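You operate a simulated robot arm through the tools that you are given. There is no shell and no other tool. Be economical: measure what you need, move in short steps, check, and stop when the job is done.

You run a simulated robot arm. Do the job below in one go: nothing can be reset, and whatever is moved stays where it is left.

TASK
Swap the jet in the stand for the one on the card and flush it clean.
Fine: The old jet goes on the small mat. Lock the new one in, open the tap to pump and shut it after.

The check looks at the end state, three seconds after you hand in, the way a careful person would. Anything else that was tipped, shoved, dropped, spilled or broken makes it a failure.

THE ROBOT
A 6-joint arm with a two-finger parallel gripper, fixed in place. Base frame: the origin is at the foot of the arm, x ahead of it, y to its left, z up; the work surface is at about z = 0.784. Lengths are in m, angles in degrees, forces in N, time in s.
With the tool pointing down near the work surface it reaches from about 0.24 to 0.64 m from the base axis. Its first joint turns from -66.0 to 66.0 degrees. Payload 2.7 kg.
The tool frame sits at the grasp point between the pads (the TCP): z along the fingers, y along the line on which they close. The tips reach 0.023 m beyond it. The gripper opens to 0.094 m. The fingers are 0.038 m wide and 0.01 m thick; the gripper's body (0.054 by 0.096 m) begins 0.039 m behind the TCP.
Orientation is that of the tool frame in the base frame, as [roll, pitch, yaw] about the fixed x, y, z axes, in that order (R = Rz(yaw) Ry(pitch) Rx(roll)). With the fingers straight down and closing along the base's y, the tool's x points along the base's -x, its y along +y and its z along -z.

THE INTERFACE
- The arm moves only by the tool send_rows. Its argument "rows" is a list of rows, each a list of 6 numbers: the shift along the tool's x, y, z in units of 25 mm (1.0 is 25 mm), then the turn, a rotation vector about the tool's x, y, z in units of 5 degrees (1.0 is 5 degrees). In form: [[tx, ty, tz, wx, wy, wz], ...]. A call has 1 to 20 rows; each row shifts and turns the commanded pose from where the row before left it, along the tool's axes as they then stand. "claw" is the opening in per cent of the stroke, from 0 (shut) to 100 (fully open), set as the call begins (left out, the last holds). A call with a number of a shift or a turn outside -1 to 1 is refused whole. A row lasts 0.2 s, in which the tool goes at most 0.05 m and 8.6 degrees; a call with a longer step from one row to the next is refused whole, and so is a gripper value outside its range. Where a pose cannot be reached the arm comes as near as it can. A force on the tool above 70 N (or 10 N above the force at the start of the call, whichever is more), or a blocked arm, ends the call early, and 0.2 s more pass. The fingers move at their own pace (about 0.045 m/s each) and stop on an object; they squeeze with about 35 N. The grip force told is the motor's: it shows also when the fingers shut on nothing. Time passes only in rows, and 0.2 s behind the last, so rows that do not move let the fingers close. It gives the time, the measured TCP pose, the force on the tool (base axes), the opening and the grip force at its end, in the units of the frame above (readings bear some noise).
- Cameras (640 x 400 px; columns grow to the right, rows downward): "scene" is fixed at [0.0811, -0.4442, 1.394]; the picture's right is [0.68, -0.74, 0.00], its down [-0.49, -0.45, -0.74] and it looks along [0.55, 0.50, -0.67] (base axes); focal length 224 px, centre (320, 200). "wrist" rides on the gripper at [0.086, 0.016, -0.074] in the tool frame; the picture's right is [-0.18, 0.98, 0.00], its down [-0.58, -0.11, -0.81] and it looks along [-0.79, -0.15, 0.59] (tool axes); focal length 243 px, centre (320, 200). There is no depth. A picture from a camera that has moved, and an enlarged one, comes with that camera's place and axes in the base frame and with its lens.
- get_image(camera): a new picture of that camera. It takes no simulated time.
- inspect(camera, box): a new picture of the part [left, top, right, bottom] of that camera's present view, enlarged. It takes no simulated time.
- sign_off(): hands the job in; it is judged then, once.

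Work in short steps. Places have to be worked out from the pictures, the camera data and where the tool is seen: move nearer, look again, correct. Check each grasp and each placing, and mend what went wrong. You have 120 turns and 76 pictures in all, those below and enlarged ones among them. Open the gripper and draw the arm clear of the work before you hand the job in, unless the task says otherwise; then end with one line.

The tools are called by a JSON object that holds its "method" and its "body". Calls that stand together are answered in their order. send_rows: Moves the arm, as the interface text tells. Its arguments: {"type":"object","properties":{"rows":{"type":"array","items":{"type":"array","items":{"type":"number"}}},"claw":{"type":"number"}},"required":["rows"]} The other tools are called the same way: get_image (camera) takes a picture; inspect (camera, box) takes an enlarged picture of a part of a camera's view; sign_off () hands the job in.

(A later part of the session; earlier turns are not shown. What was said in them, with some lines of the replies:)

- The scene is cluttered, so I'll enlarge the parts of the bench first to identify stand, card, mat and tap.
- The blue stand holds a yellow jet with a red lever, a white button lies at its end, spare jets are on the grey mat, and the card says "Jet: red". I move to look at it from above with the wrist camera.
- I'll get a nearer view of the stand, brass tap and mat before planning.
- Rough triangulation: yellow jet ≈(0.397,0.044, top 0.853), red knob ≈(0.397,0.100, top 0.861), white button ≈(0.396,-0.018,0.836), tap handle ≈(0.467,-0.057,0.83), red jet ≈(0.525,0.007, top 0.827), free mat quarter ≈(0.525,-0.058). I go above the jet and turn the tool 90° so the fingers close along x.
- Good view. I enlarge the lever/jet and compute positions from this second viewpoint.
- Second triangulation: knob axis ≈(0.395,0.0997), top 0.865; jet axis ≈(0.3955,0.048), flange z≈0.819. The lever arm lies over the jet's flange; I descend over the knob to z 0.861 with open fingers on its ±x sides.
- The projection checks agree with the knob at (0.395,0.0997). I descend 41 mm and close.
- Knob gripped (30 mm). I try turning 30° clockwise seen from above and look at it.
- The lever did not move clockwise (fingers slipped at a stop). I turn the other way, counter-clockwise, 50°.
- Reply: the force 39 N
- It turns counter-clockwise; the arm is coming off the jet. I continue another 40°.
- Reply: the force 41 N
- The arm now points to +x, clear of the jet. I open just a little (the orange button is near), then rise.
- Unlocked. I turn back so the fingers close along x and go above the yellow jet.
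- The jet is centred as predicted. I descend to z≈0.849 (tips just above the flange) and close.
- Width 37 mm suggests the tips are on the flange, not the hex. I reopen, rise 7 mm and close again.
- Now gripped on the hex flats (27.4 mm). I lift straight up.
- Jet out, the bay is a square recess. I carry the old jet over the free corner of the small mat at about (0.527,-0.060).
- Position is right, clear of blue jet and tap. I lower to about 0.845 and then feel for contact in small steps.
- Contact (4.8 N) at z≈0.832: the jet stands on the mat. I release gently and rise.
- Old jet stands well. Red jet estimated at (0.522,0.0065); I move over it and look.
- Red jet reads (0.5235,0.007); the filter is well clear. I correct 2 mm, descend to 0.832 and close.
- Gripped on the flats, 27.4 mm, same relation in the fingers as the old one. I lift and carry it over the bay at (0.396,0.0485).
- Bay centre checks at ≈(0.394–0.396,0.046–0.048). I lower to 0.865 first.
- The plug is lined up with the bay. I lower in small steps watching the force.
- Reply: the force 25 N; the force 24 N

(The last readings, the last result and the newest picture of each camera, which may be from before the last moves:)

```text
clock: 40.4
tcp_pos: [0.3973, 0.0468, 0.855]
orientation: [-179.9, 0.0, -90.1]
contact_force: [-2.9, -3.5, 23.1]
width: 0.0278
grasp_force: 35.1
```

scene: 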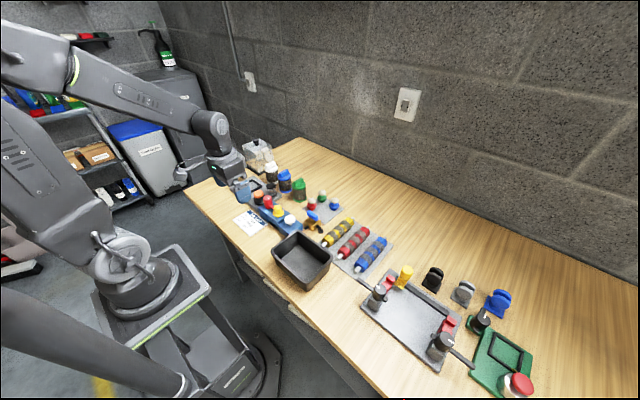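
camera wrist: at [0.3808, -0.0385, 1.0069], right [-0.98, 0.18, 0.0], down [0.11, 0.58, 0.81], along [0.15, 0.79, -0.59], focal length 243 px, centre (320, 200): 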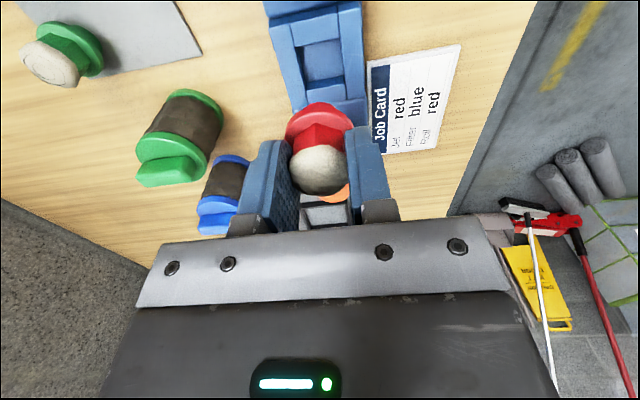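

{"method": "inspect", "body": {"camera": "scene", "box": [257, 185, 302, 220]}}

{"method": "inspect", "body": {"camera": "wrist", "box": [200, 0, 440, 200]}}

```text
11.43 times, centred on (280, 202) of scene
camera zoom: at [0.0807, -0.4443, 1.394], right [0.68, -0.74, 0.0], down [-0.49, -0.45, -0.75], along [0.55, 0.5, -0.67], focal length 2554 px, centre (783, 171)
```

zoom: 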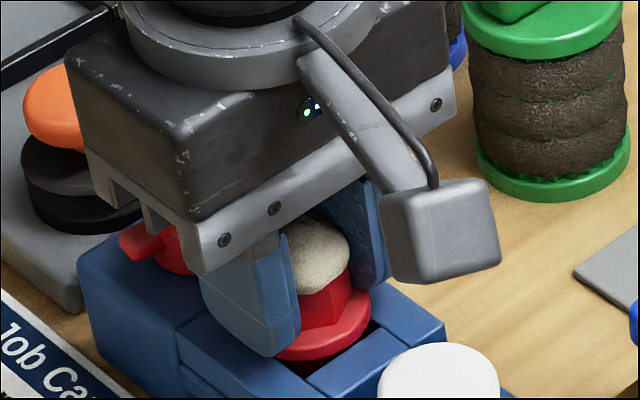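

```text
2.00 times, centred on (320, 100) of wrist
camera zoom: at [0.3813, -0.0386, 0.9298], right [-0.98, 0.18, 0.0], down [0.11, 0.58, 0.81], along [0.15, 0.79, -0.59], focal length 485 px, centre (320, 400)
```

zoom: 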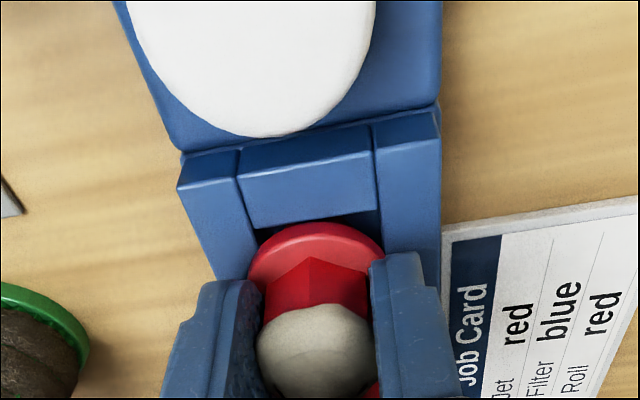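

Force 23 N and the flange looks ~3 mm high and slightly off: the jet slid up in the grip against a rim. The reaction pushes it to -x/-y, so I raise 4 mm, shift -1.5 mm in x and y, and lower again.

{"method": "send_rows", "body": {"rows": [[0, 0, -0.16, 0, 0, 0], [0.05, 0.05, 0, 0, 0, 0], [0, 0, 0.08, 0, 0, 0], [0, 0, 0.08, 0, 0, 0]]}}

{"method": "inspect", "body": {"camera": "wrist", "box": [200, 0, 440, 200]}}

```text
clock: 41.4
tcp_pos: [0.3951, 0.0475, 0.8559]
orientation: [-180.0, -0.1, -90.0]
contact_force: [-4.7, -1.0, 15.6]
width: 0.0278
grasp_force: 34.6
```

```text
2.00 times, centred on (320, 100) of wrist
camera zoom: at [0.3797, -0.04, 0.9299], right [-0.98, 0.18, 0.0], down [0.11, 0.58, 0.81], along [0.15, 0.79, -0.59], focal length 485 px, centre (320, 400)
```

zoom: 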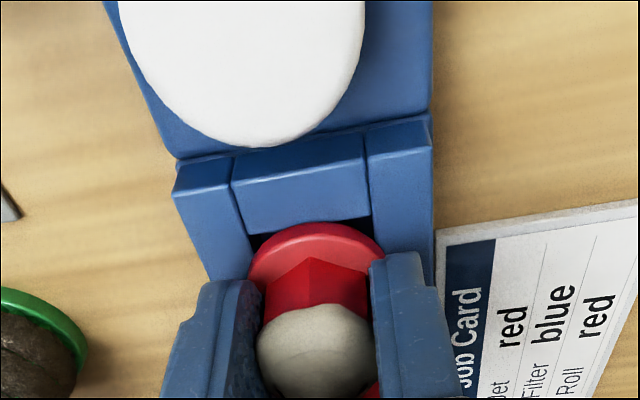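

{"method": "inspect", "body": {"camera": "scene", "box": [247, 180, 307, 225]}}

```text
8.89 times, centred on (277, 202) of scene
camera zoom: at [0.0807, -0.4442, 1.394], right [0.68, -0.74, 0.0], down [-0.49, -0.45, -0.75], along [0.55, 0.5, -0.67], focal length 1986 px, centre (702, 178)
```

zoom: 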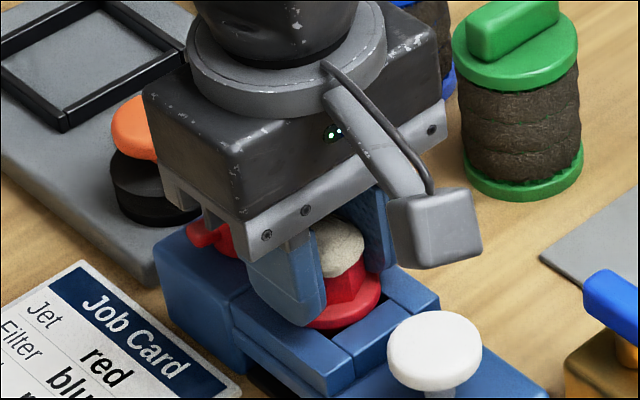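

It now matches the old jet's seated outline. I release carefully, rise and compare.

{"method": "send_rows", "body": {"rows": [[0, 0, 0, 0, 0, 0], [0, 0, 0, 0, 0, 0]], "claw": 50}}

{"method": "send_rows", "body": {"rows": [[0, 0, -0.3, 0, 0, 0], [0, 0, -0.7, 0, 0, 0], [0, 0, -0.7, 0, 0, 0], [0, 0, -0.7, 0, 0, 0]]}}

{"method": "inspect", "body": {"camera": "scene", "box": [247, 180, 307, 225]}}

{"method": "inspect", "body": {"camera": "wrist", "box": [200, 0, 440, 200]}}

```text
clock: 42.0
tcp_pos: [0.3949, 0.0479, 0.8549]
orientation: [180.0, 0.1, -90.0]
contact_force: [1.5, 0.1, 7.8]
width: 0.0461
grasp_force: 0.1
```

```text
clock: 43.0
tcp_pos: [0.3973, 0.0477, 0.9145]
orientation: [-179.9, 0.0, -90.0]
contact_force: [0.9, -0.1, -0.1]
width: 0.0469
grasp_force: 0.0
```

```text
8.89 times, centred on (277, 202) of scene
camera zoom: at [0.0811, -0.4442, 1.394], right [0.68, -0.74, 0.0], down [-0.49, -0.45, -0.74], along [0.55, 0.5, -0.67], focal length 1986 px, centre (702, 178)
```

zoom: 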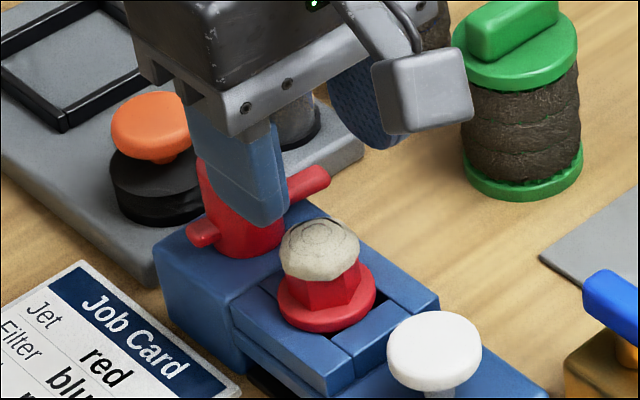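

```text
2.00 times, centred on (320, 100) of wrist
camera zoom: at [0.3815, -0.0402, 0.9881], right [-0.98, 0.18, 0.0], down [0.11, 0.58, 0.81], along [0.15, 0.79, -0.59], focal length 485 px, centre (320, 400)
```

zoom: 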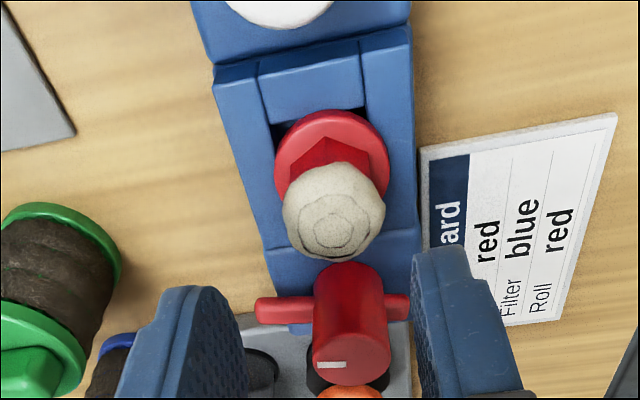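

Seated at the same height as before (flange within ~2 mm). Now to lock: I grip the knob above the lever arm (arm top ≈0.837) with tips at ≈0.845, fingers along x, then turn clockwise 90°.

{"method": "send_rows", "body": {"rows": [[-0.7, 0.02, 0, 0, 0, 0], [-0.7, 0.02, 0, 0, 0, 0], [-0.68, 0, 0, 0, 0, 0], [0, 0, 0.7, 0, 0, 0], [0, 0, 0.7, 0, 0, 0], [0, 0, 0.43, 0, 0, 0]]}}

{"method": "send_rows", "body": {"rows": [[0, 0, 0, 0, 0, 0], [0, 0, 0, 0, 0, 0], [0, 0, 0, 0, 0, 0]], "claw": 0}}

{"method": "inspect", "body": {"camera": "scene", "box": [247, 180, 307, 225]}}

```text
clock: 44.4
tcp_pos: [0.3956, 0.0988, 0.8687]
orientation: [-180.0, 0.0, -90.1]
contact_force: [-1.0, 0.4, -0.3]
width: 0.047
grasp_force: 0.0
```

```text
clock: 45.2
tcp_pos: [0.3943, 0.0984, 0.8694]
orientation: [179.8, 0.0, -89.9]
contact_force: [-9.6, 0.9, 0.3]
width: 0.0294
grasp_force: 44.7
```

```text
8.89 times, centred on (277, 202) of scene
camera zoom: at [0.0808, -0.4441, 1.394], right [0.68, -0.74, 0.0], down [-0.49, -0.45, -0.75], along [0.55, 0.5, -0.67], focal length 1986 px, centre (702, 178)
```

zoom: 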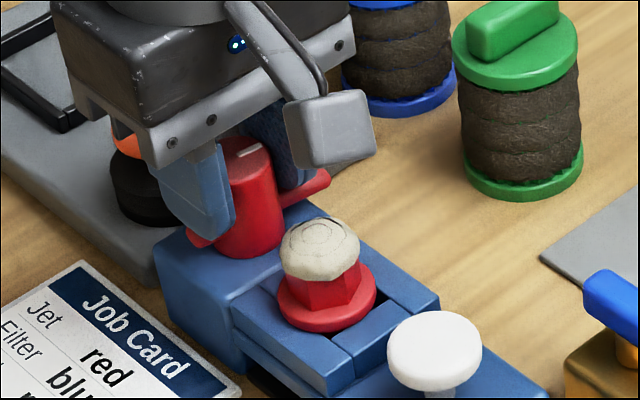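

Knob gripped above the arm. Turn clockwise 45° and check.

{"method": "send_rows", "body": {"rows": [[0, 0, 0, 0, 0, 1], [0, 0, 0, 0, 0, 1], [0, 0, 0, 0, 0, 1], [0, 0, 0, 0, 0, 1], [0, 0, 0, 0, 0, 1], [0, 0, 0, 0, 0, 1], [0, 0, 0, 0, 0, 1], [0, 0, 0, 0, 0, 1], [0, 0, 0, 0, 0, 1]]}}

{"method": "inspect", "body": {"camera": "scene", "box": [247, 180, 307, 225]}}

```text
clock: 47.2
tcp_pos: [0.3944, 0.0999, 0.8699]
orientation: [-179.9, 0.0, -135.1]
contact_force: [-5.7, 20.6, -14.4]
width: 0.0294
grasp_force: 44.6
```

```text
8.89 times, centred on (277, 202) of scene
camera zoom: at [0.0811, -0.4436, 1.3942], right [0.68, -0.74, 0.0], down [-0.49, -0.45, -0.74], along [0.55, 0.5, -0.67], focal length 1986 px, centre (702, 178)
```

zoom: 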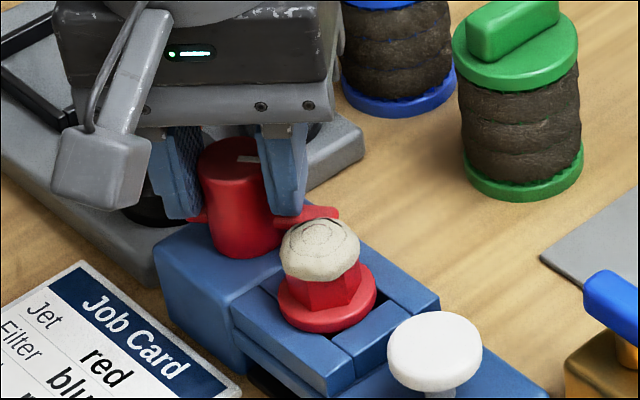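

Lever follows. I continue another 50°.

{"method": "send_rows", "body": {"rows": [[0, 0, 0, 0, 0, 1], [0, 0, 0, 0, 0, 1], [0, 0, 0, 0, 0, 1], [0, 0, 0, 0, 0, 1], [0, 0, 0, 0, 0, 1], [0, 0, 0, 0, 0, 1], [0, 0, 0, 0, 0, 1], [0, 0, 0, 0, 0, 1], [0, 0, 0, 0, 0, 1], [0, 0, 0, 0, 0, 1]]}}

{"method": "inspect", "body": {"camera": "scene", "box": [247, 180, 307, 225]}}

```text
clock: 49.4
tcp_pos: [0.3954, 0.0997, 0.868]
orientation: [179.9, 0.1, 175.0]
contact_force: [-5.4, 29.0, -0.5]
width: 0.0298
grasp_force: 44.4
```

```text
8.89 times, centred on (277, 202) of scene
camera zoom: at [0.0809, -0.4435, 1.3942], right [0.68, -0.74, 0.0], down [-0.49, -0.45, -0.74], along [0.55, 0.5, -0.67], focal length 1986 px, centre (702, 178)
```

zoom: 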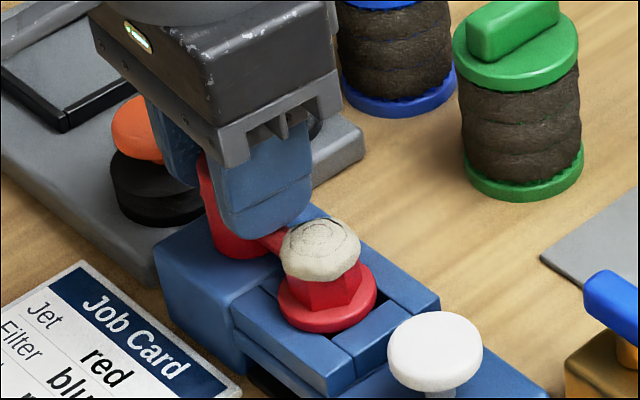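

The arm is back on the jet. I open slightly, rise and check the lock mark.

{"method": "send_rows", "body": {"rows": [[0, 0, 0, 0, 0, 0], [0, 0, 0, 0, 0, 0]], "claw": 40}}

{"method": "send_rows", "body": {"rows": [[0, 0, -0.6, 0, 0, 0], [0, 0, -0.8, 0, 0, 0], [0, 0, -0.8, 0, 0, 0], [0, 0, -0.8, 0, 0, 0]]}}

{"method": "inspect", "body": {"camera": "scene", "box": [247, 180, 307, 225]}}

{"method": "inspect", "body": {"camera": "scene", "box": [300, 195, 340, 225]}}

```text
clock: 50.0
tcp_pos: [0.3952, 0.0971, 0.8686]
orientation: [-179.9, 0.0, 174.9]
contact_force: [-0.2, 0.1, -0.4]
width: 0.0376
grasp_force: 0.1
```

```text
clock: 51.0
tcp_pos: [0.3937, 0.1, 0.9447]
orientation: [179.9, -0.1, 175.0]
contact_force: [-0.7, 0.3, 0.1]
width: 0.0374
grasp_force: 0.1
```

```text
8.89 times, centred on (277, 202) of scene
camera zoom: at [0.0811, -0.4442, 1.394], right [0.68, -0.74, 0.0], down [-0.49, -0.45, -0.74], along [0.55, 0.5, -0.67], focal length 1986 px, centre (702, 178)
```

zoom: 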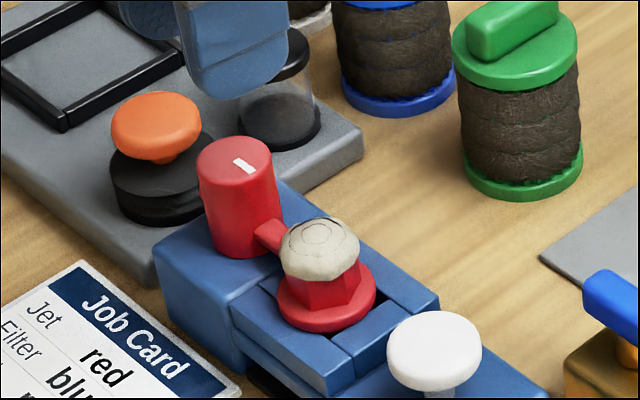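

```text
13.33 times, centred on (320, 210) of scene
camera zoom: at [0.0811, -0.4442, 1.394], right [0.68, -0.74, 0.0], down [-0.49, -0.45, -0.74], along [0.55, 0.5, -0.67], focal length 2980 px, centre (320, 67)
```

zoom: 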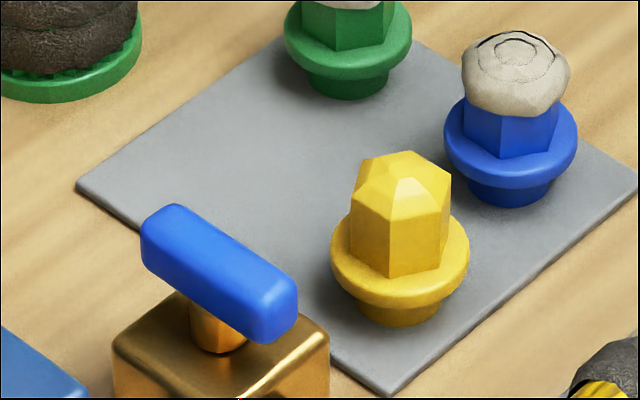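

Jet locked (mark as at the start). Now the tap: handle centre ≈(0.464,-0.056,0.830), bar along y. I turn the tool back to close along x and go above it.

{"method": "send_rows", "body": {"rows": [[0, 0, 0, 0, 0, -1], [0, 0, 0, 0, 0, -1], [0, 0, 0, 0, 0, -1], [0, 0, 0, 0, 0, -1], [0, 0, 0, 0, 0, -1], [0, 0, 0, 0, 0, -1], [0, 0, 0, 0, 0, -1], [0, 0, 0, 0, 0, -1], [0, 0, 0, 0, 0, -1], [0, 0, 0, 0, 0, -1], [0, 0, 0, 0, 0, -1], [0, 0, 0, 0, 0, -1], [0, 0, 0, 0, 0, -1], [0, 0, 0, 0, 0, -1], [0, 0, 0, 0, 0, -1], [0, 0, 0, 0, 0, -1], [0, 0, 0, 0, 0, -1], [0, 0, 0, 0, 0, -1], [0, 0, 0, 0, 0, -1]], "claw": 45}}

{"method": "send_rows", "body": {"rows": [[0.885, -0.4, 0, 0, 0, 0], [0.885, -0.4, 0, 0, 0, 0], [0.885, -0.4, 0, 0, 0, 0], [0.885, -0.4, 0, 0, 0, 0], [0.885, -0.4, 0, 0, 0, 0], [0.885, -0.4, 0, 0, 0, 0], [0.885, -0.4, 0, 0, 0, 0], [0, 0, 0.7, 0, 0, 0], [0, 0, 0.7, 0, 0, 0]]}}

{"method": "get_image", "body": {"camera": "wrist"}}

{"method": "inspect", "body": {"camera": "scene", "box": [285, 185, 345, 230]}}

```text
clock: 55.0
tcp_pos: [0.3952, 0.0971, 0.9448]
orientation: [180.0, -0.1, -89.9]
contact_force: [-0.1, -0.6, -0.5]
width: 0.0421
grasp_force: 0.0
```

```text
clock: 57.0
tcp_pos: [0.465, -0.0568, 0.9065]
orientation: [-179.9, 0.0, -90.0]
contact_force: [1.2, 0.0, 0.1]
width: 0.0425
grasp_force: 0.0
```

```text
22 pictures are left
camera wrist: at [0.4498, -0.1439, 0.9821], right [-0.98, 0.18, 0.0], down [0.11, 0.58, 0.81], along [0.15, 0.79, -0.59], focal length 243 px, centre (320, 200)
```

wrist: 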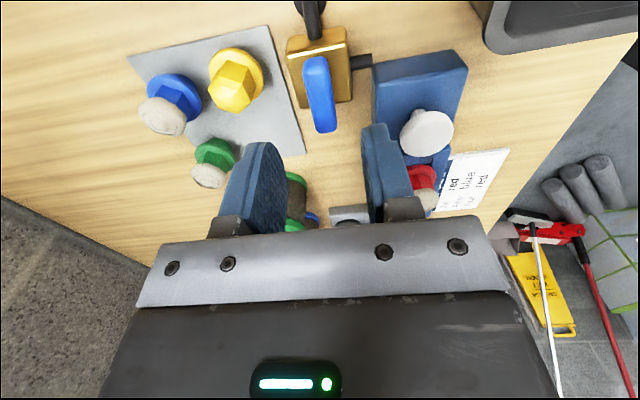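

```text
8.89 times, centred on (315, 208) of scene
camera zoom: at [0.0811, -0.4442, 1.394], right [0.68, -0.74, 0.0], down [-0.49, -0.45, -0.74], along [0.55, 0.5, -0.67], focal length 1986 px, centre (364, 133)
```

zoom: 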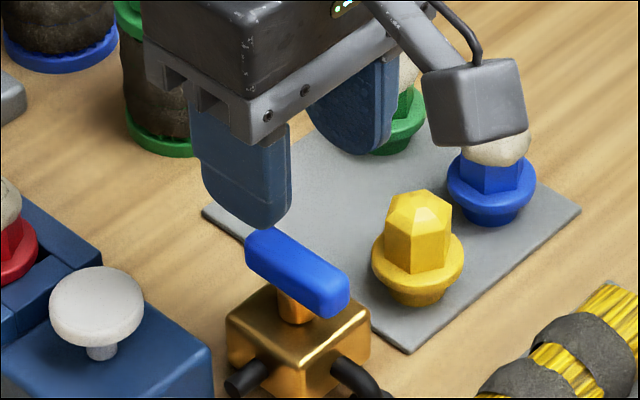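

Handle is centred between the fingers. I descend to z≈0.843 and grip it.

{"method": "send_rows", "body": {"rows": [[0, 0, 0.7, 0, 0, 0], [0, 0, 0.7, 0, 0, 0], [0, 0, 0.7, 0, 0, 0], [0, 0, 0.4, 0, 0, 0]]}}

{"method": "send_rows", "body": {"rows": [[0, 0, 0, 0, 0, 0], [0, 0, 0, 0, 0, 0], [0, 0, 0, 0, 0, 0], [0, 0, 0, 0, 0, 0]], "claw": 0}}

```text
clock: 58.0
tcp_pos: [0.4659, -0.0559, 0.8443]
orientation: [-179.9, 0.0, -90.0]
contact_force: [0.3, 0.3, 0.7]
width: 0.0422
grasp_force: 0.2
```

```text
clock: 59.0
tcp_pos: [0.4647, -0.0552, 0.8429]
orientation: [179.8, -0.1, -89.9]
contact_force: [-14.5, 0.4, 2.1]
width: 0.0156
grasp_force: 44.9
```

Gripped (15.6 mm bar). I try counter-clockwise 25° and read the forces.

{"method": "send_rows", "body": {"rows": [[0, 0.05, 0, 0, 0, 0], [0, 0, 0, 0, 0, -1], [0, 0, 0, 0, 0, -1], [0, 0, 0, 0, 0, -1], [0, 0, 0, 0, 0, -1], [0, 0, 0, 0, 0, -1]]}}

{"method": "inspect", "body": {"camera": "scene", "box": [285, 185, 345, 230]}}

```text
clock: 60.4
tcp_pos: [0.4651, -0.056, 0.8459]
orientation: [-179.8, -0.1, -64.9]
contact_force: [22.6, 7.1, -25.1]
width: 0.016
grasp_force: 45.0
```

```text
8.89 times, centred on (315, 208) of scene
camera zoom: at [0.082, -0.4441, 1.394], right [0.68, -0.74, 0.0], down [-0.49, -0.45, -0.74], along [0.55, 0.5, -0.67], focal length 1986 px, centre (364, 133)
```

zoom: 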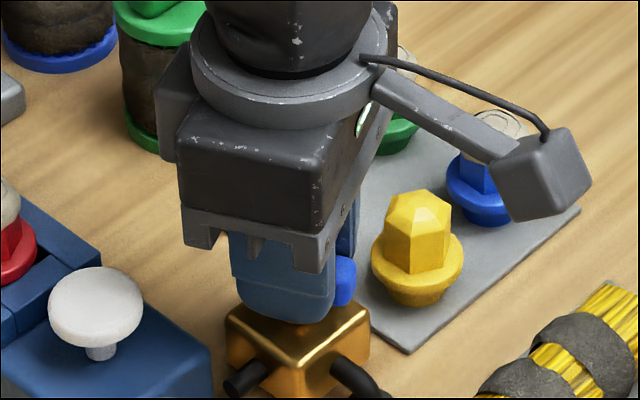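

The bar has turned with the fingers (width unchanged), so this direction is free. I continue 60° more.

{"method": "send_rows", "body": {"rows": [[0, 0, 0, 0, 0, -1], [0, 0, 0, 0, 0, -1], [0, 0, 0, 0, 0, -1], [0, 0, 0, 0, 0, -1], [0, 0, 0, 0, 0, -1], [0, 0, 0, 0, 0, -1], [0, 0, 0, 0, 0, -1], [0, 0, 0, 0, 0, -1], [0, 0, 0, 0, 0, -1], [0, 0, 0, 0, 0, -1], [0, 0, 0, 0, 0, -1], [0, 0, 0, 0, 0, -1]]}}

```text
clock: 63.0
tcp_pos: [0.4653, -0.0552, 0.8465]
orientation: [178.7, -0.6, -5.8]
contact_force: [23.3, -57.7, 0.1]
width: 0.0163
grasp_force: 45.6
out of reach, approached as far as the arm can: row 12
```

Turned ~84°, forces rising (stop and arm limit). I release, rise and look.

{"method": "send_rows", "body": {"rows": [[0, 0, 0, 0, 0, 1], [0, 0, 0, 0, 0, 0], [0, 0, 0, 0, 0, 0]], "claw": 45}}

{"method": "send_rows", "body": {"rows": [[0, 0, -0.5, 0, 0, 0], [0, 0, -0.8, 0, 0, 0], [0, 0, -0.8, 0, 0, 0]]}}

{"method": "inspect", "body": {"camera": "scene", "box": [265, 180, 345, 240]}}

```text
clock: 63.8
tcp_pos: [0.4635, -0.0452, 0.8451]
orientation: [-179.9, 0.0, -10.0]
contact_force: [-0.3, -0.7, 0.1]
width: 0.0427
grasp_force: 0.1
```

```text
clock: 64.6
tcp_pos: [0.4628, -0.0454, 0.8968]
orientation: [-179.9, 0.0, -10.0]
contact_force: [0.0, 0.1, 0.0]
width: 0.0424
grasp_force: 0.1
```

```text
6.67 times, centred on (305, 210) of scene
camera zoom: at [0.0811, -0.4442, 1.394], right [0.68, -0.74, 0.0], down [-0.49, -0.45, -0.74], along [0.55, 0.5, -0.67], focal length 1490 px, centre (420, 133)
```

zoom: 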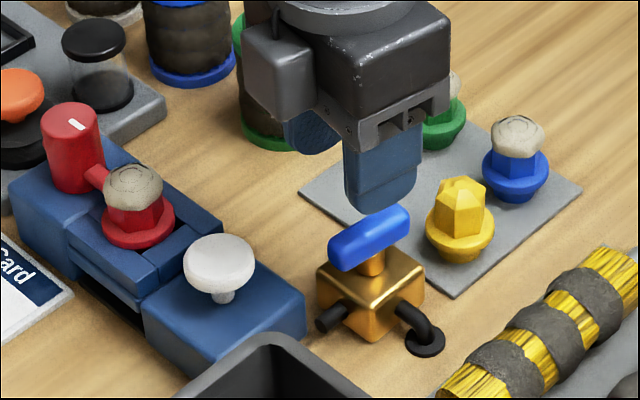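

The tap handle has turned a full 90° (now along x). Now I close the fingers and go above the white pump button at ≈(0.394,-0.0175, top 0.84).

{"method": "send_rows", "body": {"rows": [[0, 0, -0.3, 0, 0, 1], [0, 0, -0.3, 0, 0, 1], [0, 0, -0.3, 0, 0, 1], [0, 0, 0, 0, 0, 1], [0, 0, 0, 0, 0, 1], [0, 0, 0, 0, 0, 1], [0, 0, 0, 0, 0, 1], [0, 0, 0, 0, 0, 1], [0, 0, 0, 0, 0, 1], [0, 0, 0, 0, 0, 1], [0, 0, 0, 0, 0, 1], [0, 0, 0, 0, 0, 1], [0, 0, 0, 0, 0, 1], [0, 0, 0, 0, 0, 1], [0, 0, 0, 0, 0, 1], [0, 0, 0, 0, 0, 1], [-0.37, 0.92, 0, 0, 0, 0], [-0.37, 0.92, 0, 0, 0, 0], [-0.37, 0.92, 0, 0, 0, 0]], "claw": 0}}

{"method": "send_rows", "body": {"rows": [[0, 0, 0.6, 0, 0, 0], [0, 0, 0.6, 0, 0, 0]]}}

{"method": "get_image", "body": {"camera": "wrist"}}

{"method": "inspect", "body": {"camera": "scene", "box": [260, 185, 320, 230]}}

```text
clock: 68.6
tcp_pos: [0.3953, -0.0171, 0.9205]
orientation: [-180.0, 0.1, -90.0]
contact_force: [0.2, 0.0, 0.2]
width: 0.0002
grasp_force: 35.1
```

```text
clock: 69.2
tcp_pos: [0.3951, -0.0154, 0.8908]
orientation: [-180.0, 0.0, -89.9]
contact_force: [-0.2, -0.3, -0.3]
width: 0.0
grasp_force: 35.1
```

```text
18 pictures are left
camera wrist: at [0.3788, -0.1033, 0.966], right [-0.98, 0.18, 0.0], down [0.11, 0.58, 0.81], along [0.15, 0.79, -0.59], focal length 243 px, centre (320, 200)
```

wrist: 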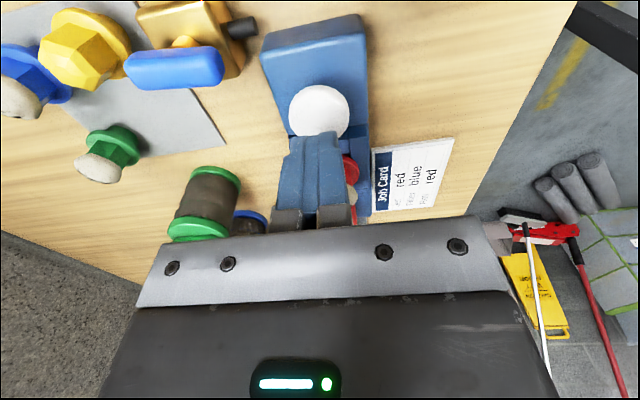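

```text
8.89 times, centred on (290, 208) of scene
camera zoom: at [0.0811, -0.4442, 1.394], right [0.68, -0.74, 0.0], down [-0.49, -0.45, -0.74], along [0.55, 0.5, -0.67], focal length 1986 px, centre (587, 133)
```

zoom: 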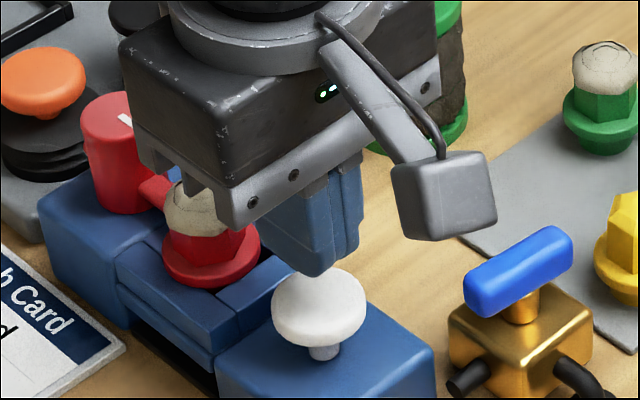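

Button reads (0.3945,-0.020). I shift 3 mm, come down to contact and press in small steps.

{"method": "send_rows", "body": {"rows": [[0.12, 0.02, 0.4, 0, 0, 0], [0, 0, 0.4, 0, 0, 0], [0, 0, 0.3, 0, 0, 0]]}}

{"method": "send_rows", "body": {"rows": [[0, 0, 0.12, 0, 0, 0], [0, 0, 0.12, 0, 0, 0]]}}

```text
clock: 70.0
tcp_pos: [0.3947, -0.0206, 0.865]
orientation: [-180.0, 0.0, -90.0]
contact_force: [0.6, 0.6, 2.8]
width: 0.0003
grasp_force: 35.0
```

```text
clock: 70.6
tcp_pos: [0.3932, -0.0212, 0.8576]
orientation: [-180.0, 0.0, -89.9]
contact_force: [0.5, 0.5, 4.9]
width: 0.0
grasp_force: 35.0
```

Spring contact started at z≈0.865. I press further.

{"method": "send_rows", "body": {"rows": [[0, 0, 0.12, 0, 0, 0], [0, 0, 0.12, 0, 0, 0], [0, 0, 0.08, 0, 0, 0]]}}

{"method": "inspect", "body": {"camera": "scene", "box": [260, 185, 320, 230]}}

```text
clock: 71.4
tcp_pos: [0.3942, -0.021, 0.8511]
orientation: [-179.9, 0.0, -90.1]
contact_force: [-16.6, -5.3, 55.2]
width: 0.0
grasp_force: 35.0
```

```text
8.89 times, centred on (290, 208) of scene
camera zoom: at [0.0799, -0.4443, 1.394], right [0.68, -0.74, 0.0], down [-0.49, -0.45, -0.75], along [0.55, 0.5, -0.67], focal length 1986 px, centre (587, 133)
```

zoom: 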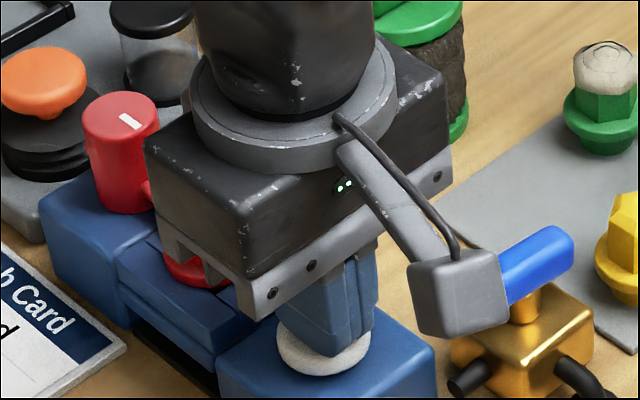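

Bottomed out. I let it up and look at the jet's head.

{"method": "send_rows", "body": {"rows": [[0, 0, -0.3, 0, 0, 0], [0, 0, -0.4, 0, 0, 0], [0, 0, -0.8, 0, 0, 0], [0, 0, 0, 0, 0, 0]]}}

{"method": "inspect", "body": {"camera": "scene", "box": [260, 185, 320, 230]}}

```text
clock: 72.4
tcp_pos: [0.393, -0.0219, 0.8888]
orientation: [-179.9, 0.0, -90.0]
contact_force: [0.1, 0.2, 0.7]
width: 0.0001
grasp_force: 35.4
```

```text
8.89 times, centred on (290, 208) of scene
camera zoom: at [0.0811, -0.4442, 1.394], right [0.68, -0.74, 0.0], down [-0.49, -0.45, -0.74], along [0.55, 0.5, -0.67], focal length 1986 px, centre (587, 133)
```

zoom: 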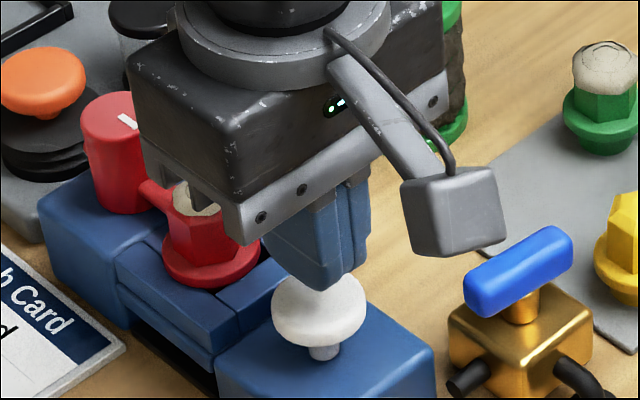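

It works: the crust has shrunk to a small disc. I pump twice more.

{"method": "send_rows", "body": {"rows": [[0, 0, 0.6, 0, 0, 0], [0, 0, 0.4, 0, 0, 0], [0, 0, 0.25, 0, 0, 0], [0, 0, 0.2, 0, 0, 0], [0, 0, 0, 0, 0, 0], [0, 0, -0.3, 0, 0, 0], [0, 0, -0.5, 0, 0, 0], [0, 0, -0.3, 0, 0, 0], [0, 0, 0, 0, 0, 0], [0, 0, 0.3, 0, 0, 0], [0, 0, 0.35, 0, 0, 0], [0, 0, 0.25, 0, 0, 0], [0, 0, 0.2, 0, 0, 0], [0, 0, 0, 0, 0, 0], [0, 0, -0.3, 0, 0, 0], [0, 0, -0.5, 0, 0, 0], [0, 0, -0.7, 0, 0, 0], [0, 0, -0.8, 0, 0, 0], [0, 0, -0.8, 0, 0, 0]]}}

{"method": "inspect", "body": {"camera": "scene", "box": [260, 185, 320, 230]}}

```text
clock: 76.4
tcp_pos: [0.3935, -0.0204, 0.9284]
orientation: [179.9, 0.0, -90.0]
contact_force: [0.1, 0.2, -0.2]
width: 0.0
grasp_force: 34.4
```

```text
8.89 times, centred on (290, 208) of scene
camera zoom: at [0.0811, -0.4442, 1.394], right [0.68, -0.74, 0.0], down [-0.49, -0.45, -0.74], along [0.55, 0.5, -0.67], focal length 1986 px, centre (587, 133)
```

zoom: 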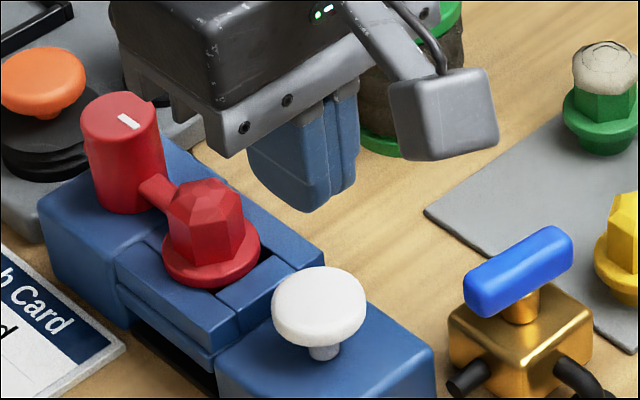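

The red jet is clean and locked. Now I shut the tap: back above it, fingers closing along y (yaw −10°) onto the handle.

{"method": "send_rows", "body": {"rows": [[0.48, -0.94, 0, 0, 0, 0], [0.48, -0.94, 0, 0, 0, 0], [0.48, -0.94, 0, 0, 0, 0], [0, 0, 0, 0, 0, -1], [0, 0, 0, 0, 0, -1], [0, 0, 0, 0, 0, -1], [0, 0, 0, 0, 0, -1], [0, 0, 0, 0, 0, -1], [0, 0, 0, 0, 0, -1], [0, 0, 0, 0, 0, -1], [0, 0, 0, 0, 0, -1], [0, 0, 0, 0, 0, -1], [0, 0, 0, 0, 0, -1], [0, 0, 0, 0, 0, -1], [0, 0, 0, 0, 0, -1], [0, 0, 0, 0, 0, -1], [0, 0, 0, 0, 0, -1], [0, 0, 0, 0, 0, -1], [0, 0, 0, 0, 0, -1]], "claw": 45}}

{"method": "send_rows", "body": {"rows": [[0, 0, 0.6, 0, 0, 0], [0, 0, 0.6, 0, 0, 0]]}}

{"method": "inspect", "body": {"camera": "scene", "box": [285, 185, 345, 230]}}

{"method": "get_image", "body": {"camera": "wrist"}}

```text
clock: 80.4
tcp_pos: [0.4653, -0.0561, 0.9285]
orientation: [180.0, 0.0, -9.9]
contact_force: [0.0, 0.5, 0.1]
width: 0.0422
grasp_force: 0.1
```

```text
clock: 81.0
tcp_pos: [0.4645, -0.0557, 0.8979]
orientation: [-180.0, 0.0, -10.0]
contact_force: [1.0, -0.1, 0.0]
width: 0.0421
grasp_force: 0.1
```

```text
8.89 times, centred on (315, 208) of scene
camera zoom: at [0.0811, -0.4442, 1.394], right [0.68, -0.74, 0.0], down [-0.49, -0.45, -0.74], along [0.55, 0.5, -0.67], focal length 1986 px, centre (364, 133)
```

zoom: 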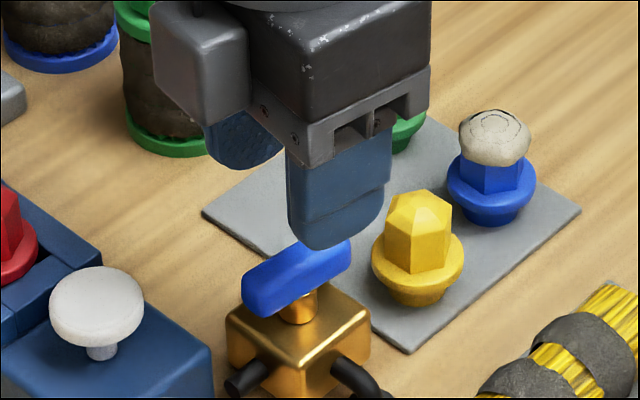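

```text
12 pictures are left
camera wrist: at [0.5475, -0.087, 0.9721], right [-0.35, -0.94, 0.0], down [-0.55, 0.21, 0.81], along [-0.75, 0.28, -0.59], focal length 243 px, centre (320, 200)
```

wrist: 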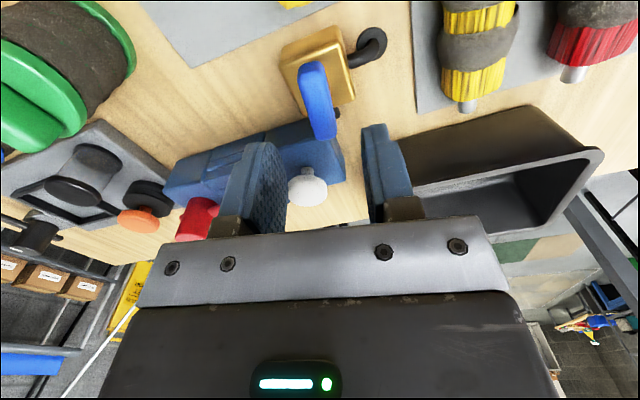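

Handle centred between the fingers, yellow jet clear. Descend to 0.844 and grip.

{"method": "send_rows", "body": {"rows": [[0, 0, 0.7, 0, 0, 0], [0, 0, 0.7, 0, 0, 0], [0, 0, 0.74, 0, 0, 0]]}}

{"method": "send_rows", "body": {"rows": [[0, 0, 0, 0, 0, 0], [0, 0, 0, 0, 0, 0], [0, 0, 0, 0, 0, 0], [0, 0, 0, 0, 0, 0]], "claw": 0}}

```text
clock: 81.8
tcp_pos: [0.466, -0.0574, 0.8433]
orientation: [-180.0, 0.0, -10.0]
contact_force: [-0.9, 0.3, 0.3]
width: 0.0422
grasp_force: 0.0
```

```text
clock: 82.8
tcp_pos: [0.4655, -0.0547, 0.843]
orientation: [-179.9, -0.1, -10.0]
contact_force: [5.3, 27.6, -4.5]
width: 0.016
grasp_force: 45.6
```

Gripped. I turn clockwise 80° back to yaw −90°.

{"method": "send_rows", "body": {"rows": [[0, 0, 0, 0, 0, 1], [0, 0, 0, 0, 0, 1], [0, 0, 0, 0, 0, 1], [0, 0, 0, 0, 0, 1], [0, 0, 0, 0, 0, 1], [0, 0, 0, 0, 0, 1], [0, 0, 0, 0, 0, 1], [0, 0, 0, 0, 0, 1], [0, 0, 0, 0, 0, 1], [0, 0, 0, 0, 0, 1], [0, 0, 0, 0, 0, 1], [0, 0, 0, 0, 0, 1], [0, 0, 0, 0, 0, 1], [0, 0, 0, 0, 0, 1], [0, 0, 0, 0, 0, 1], [0, 0, 0, 0, 0, 1]]}}

{"method": "send_rows", "body": {"rows": [[0, 0, 0, 0, 0, 1], [0, 0, 0, 0, 0, 1]]}}

```text
clock: 86.2
tcp_pos: [0.4647, -0.0553, 0.8448]
orientation: [-179.8, 0.0, -90.0]
contact_force: [18.0, 21.4, 1.8]
width: 0.0159
grasp_force: 45.0
```

```text
clock: 86.8
tcp_pos: [0.4651, -0.0569, 0.8452]
orientation: [-179.7, -0.1, -99.6]
contact_force: [16.5, 12.5, 7.0]
width: 0.0212
grasp_force: 44.8
```

The width grew to 21 mm: the handle is against its shut stop. I turn the tool back 7°, release and rise.

{"method": "send_rows", "body": {"rows": [[0, 0, 0, 0, 0, -0.8], [0, 0, 0, 0, 0, -0.4]]}}

{"method": "send_rows", "body": {"rows": [[0, 0, 0, 0, 0, 0], [0, 0, 0, 0, 0, 0], [0, 0, -0.5, 0, 0, 0], [0, 0, -0.8, 0, 0, 0], [0, 0, -0.9, 0, 0, 0], [0, 0, -0.9, 0, 0, 0]], "claw": 48}}

{"method": "inspect", "body": {"camera": "scene", "box": [265, 180, 345, 240]}}

```text
clock: 87.4
tcp_pos: [0.4654, -0.0573, 0.845]
orientation: [-179.8, -0.1, -94.0]
contact_force: [14.7, -4.3, 7.7]
width: 0.0175
grasp_force: 44.7
```

```text
clock: 88.8
tcp_pos: [0.4647, -0.059, 0.9226]
orientation: [179.9, 0.0, -94.0]
contact_force: [0.3, -0.8, -0.5]
width: 0.0451
grasp_force: 0.1
```

```text
6.67 times, centred on (305, 210) of scene
camera zoom: at [0.0811, -0.4442, 1.394], right [0.68, -0.74, 0.0], down [-0.49, -0.45, -0.74], along [0.55, 0.5, -0.67], focal length 1490 px, centre (420, 133)
```

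zoom: 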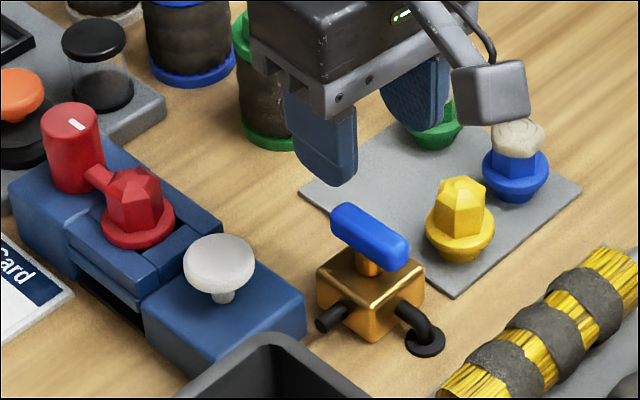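

The tap is shut exactly as at first, the red jet is clean, locked, and yellow is on the mat. I draw the arm up and back and take a last look.

{"method": "send_rows", "body": {"rows": [[0, 0, -0.9, 0, 0, 0], [0, 0, -0.9, 0, 0, 0], [0, 0, -0.9, 0, 0, 0], [0, 0, -0.9, 0, 0, 0], [0, 0.9, -0.6, 0, 0, 0], [0, 0.9, -0.6, 0, 0, 0], [0, 0.9, -0.6, 0, 0, 0], [0, 0.9, 0, 0, 0, 0], [0, 0.9, 0, 0, 0, 0]], "claw": 100}}

{"method": "get_image", "body": {"camera": "scene"}}

{"method": "inspect", "body": {"camera": "scene", "box": [230, 160, 350, 240]}}

```text
clock: 90.8
tcp_pos: [0.351, -0.0458, 1.0574]
orientation: [-180.0, -0.1, -94.1]
contact_force: [0.2, -0.2, 0.4]
width: 0.0939
grasp_force: 0.1
```

```text
10 pictures are left
```

scene: 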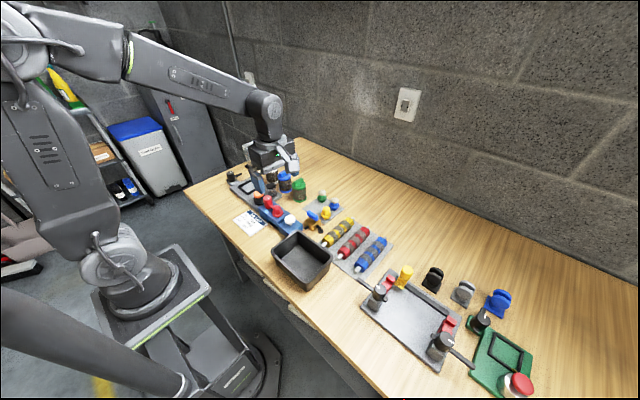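

```text
5.00 times, centred on (290, 200) of scene
camera zoom: at [0.0811, -0.4442, 1.394], right [0.68, -0.74, 0.0], down [-0.49, -0.45, -0.74], along [0.55, 0.5, -0.67], focal length 1117 px, centre (470, 200)
```

zoom: 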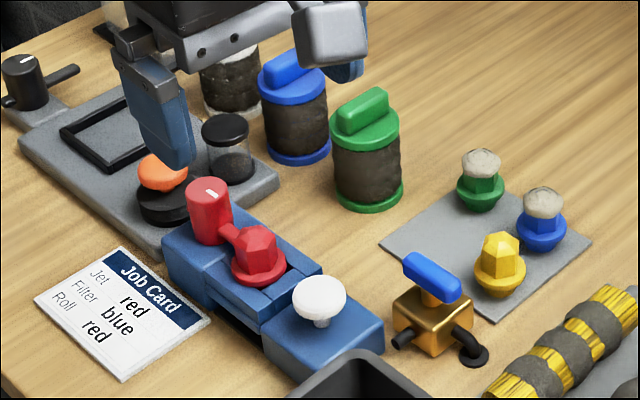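

Everything is in place and the arm is clear with the gripper open; I hand in.

{"method": "sign_off", "body": {}}

```text
The job is handed in.
```

The red jet named on the card is locked in the stand and flushed clean in three pump strokes, the old yellow jet is on the small mat, and the tap is shut again.
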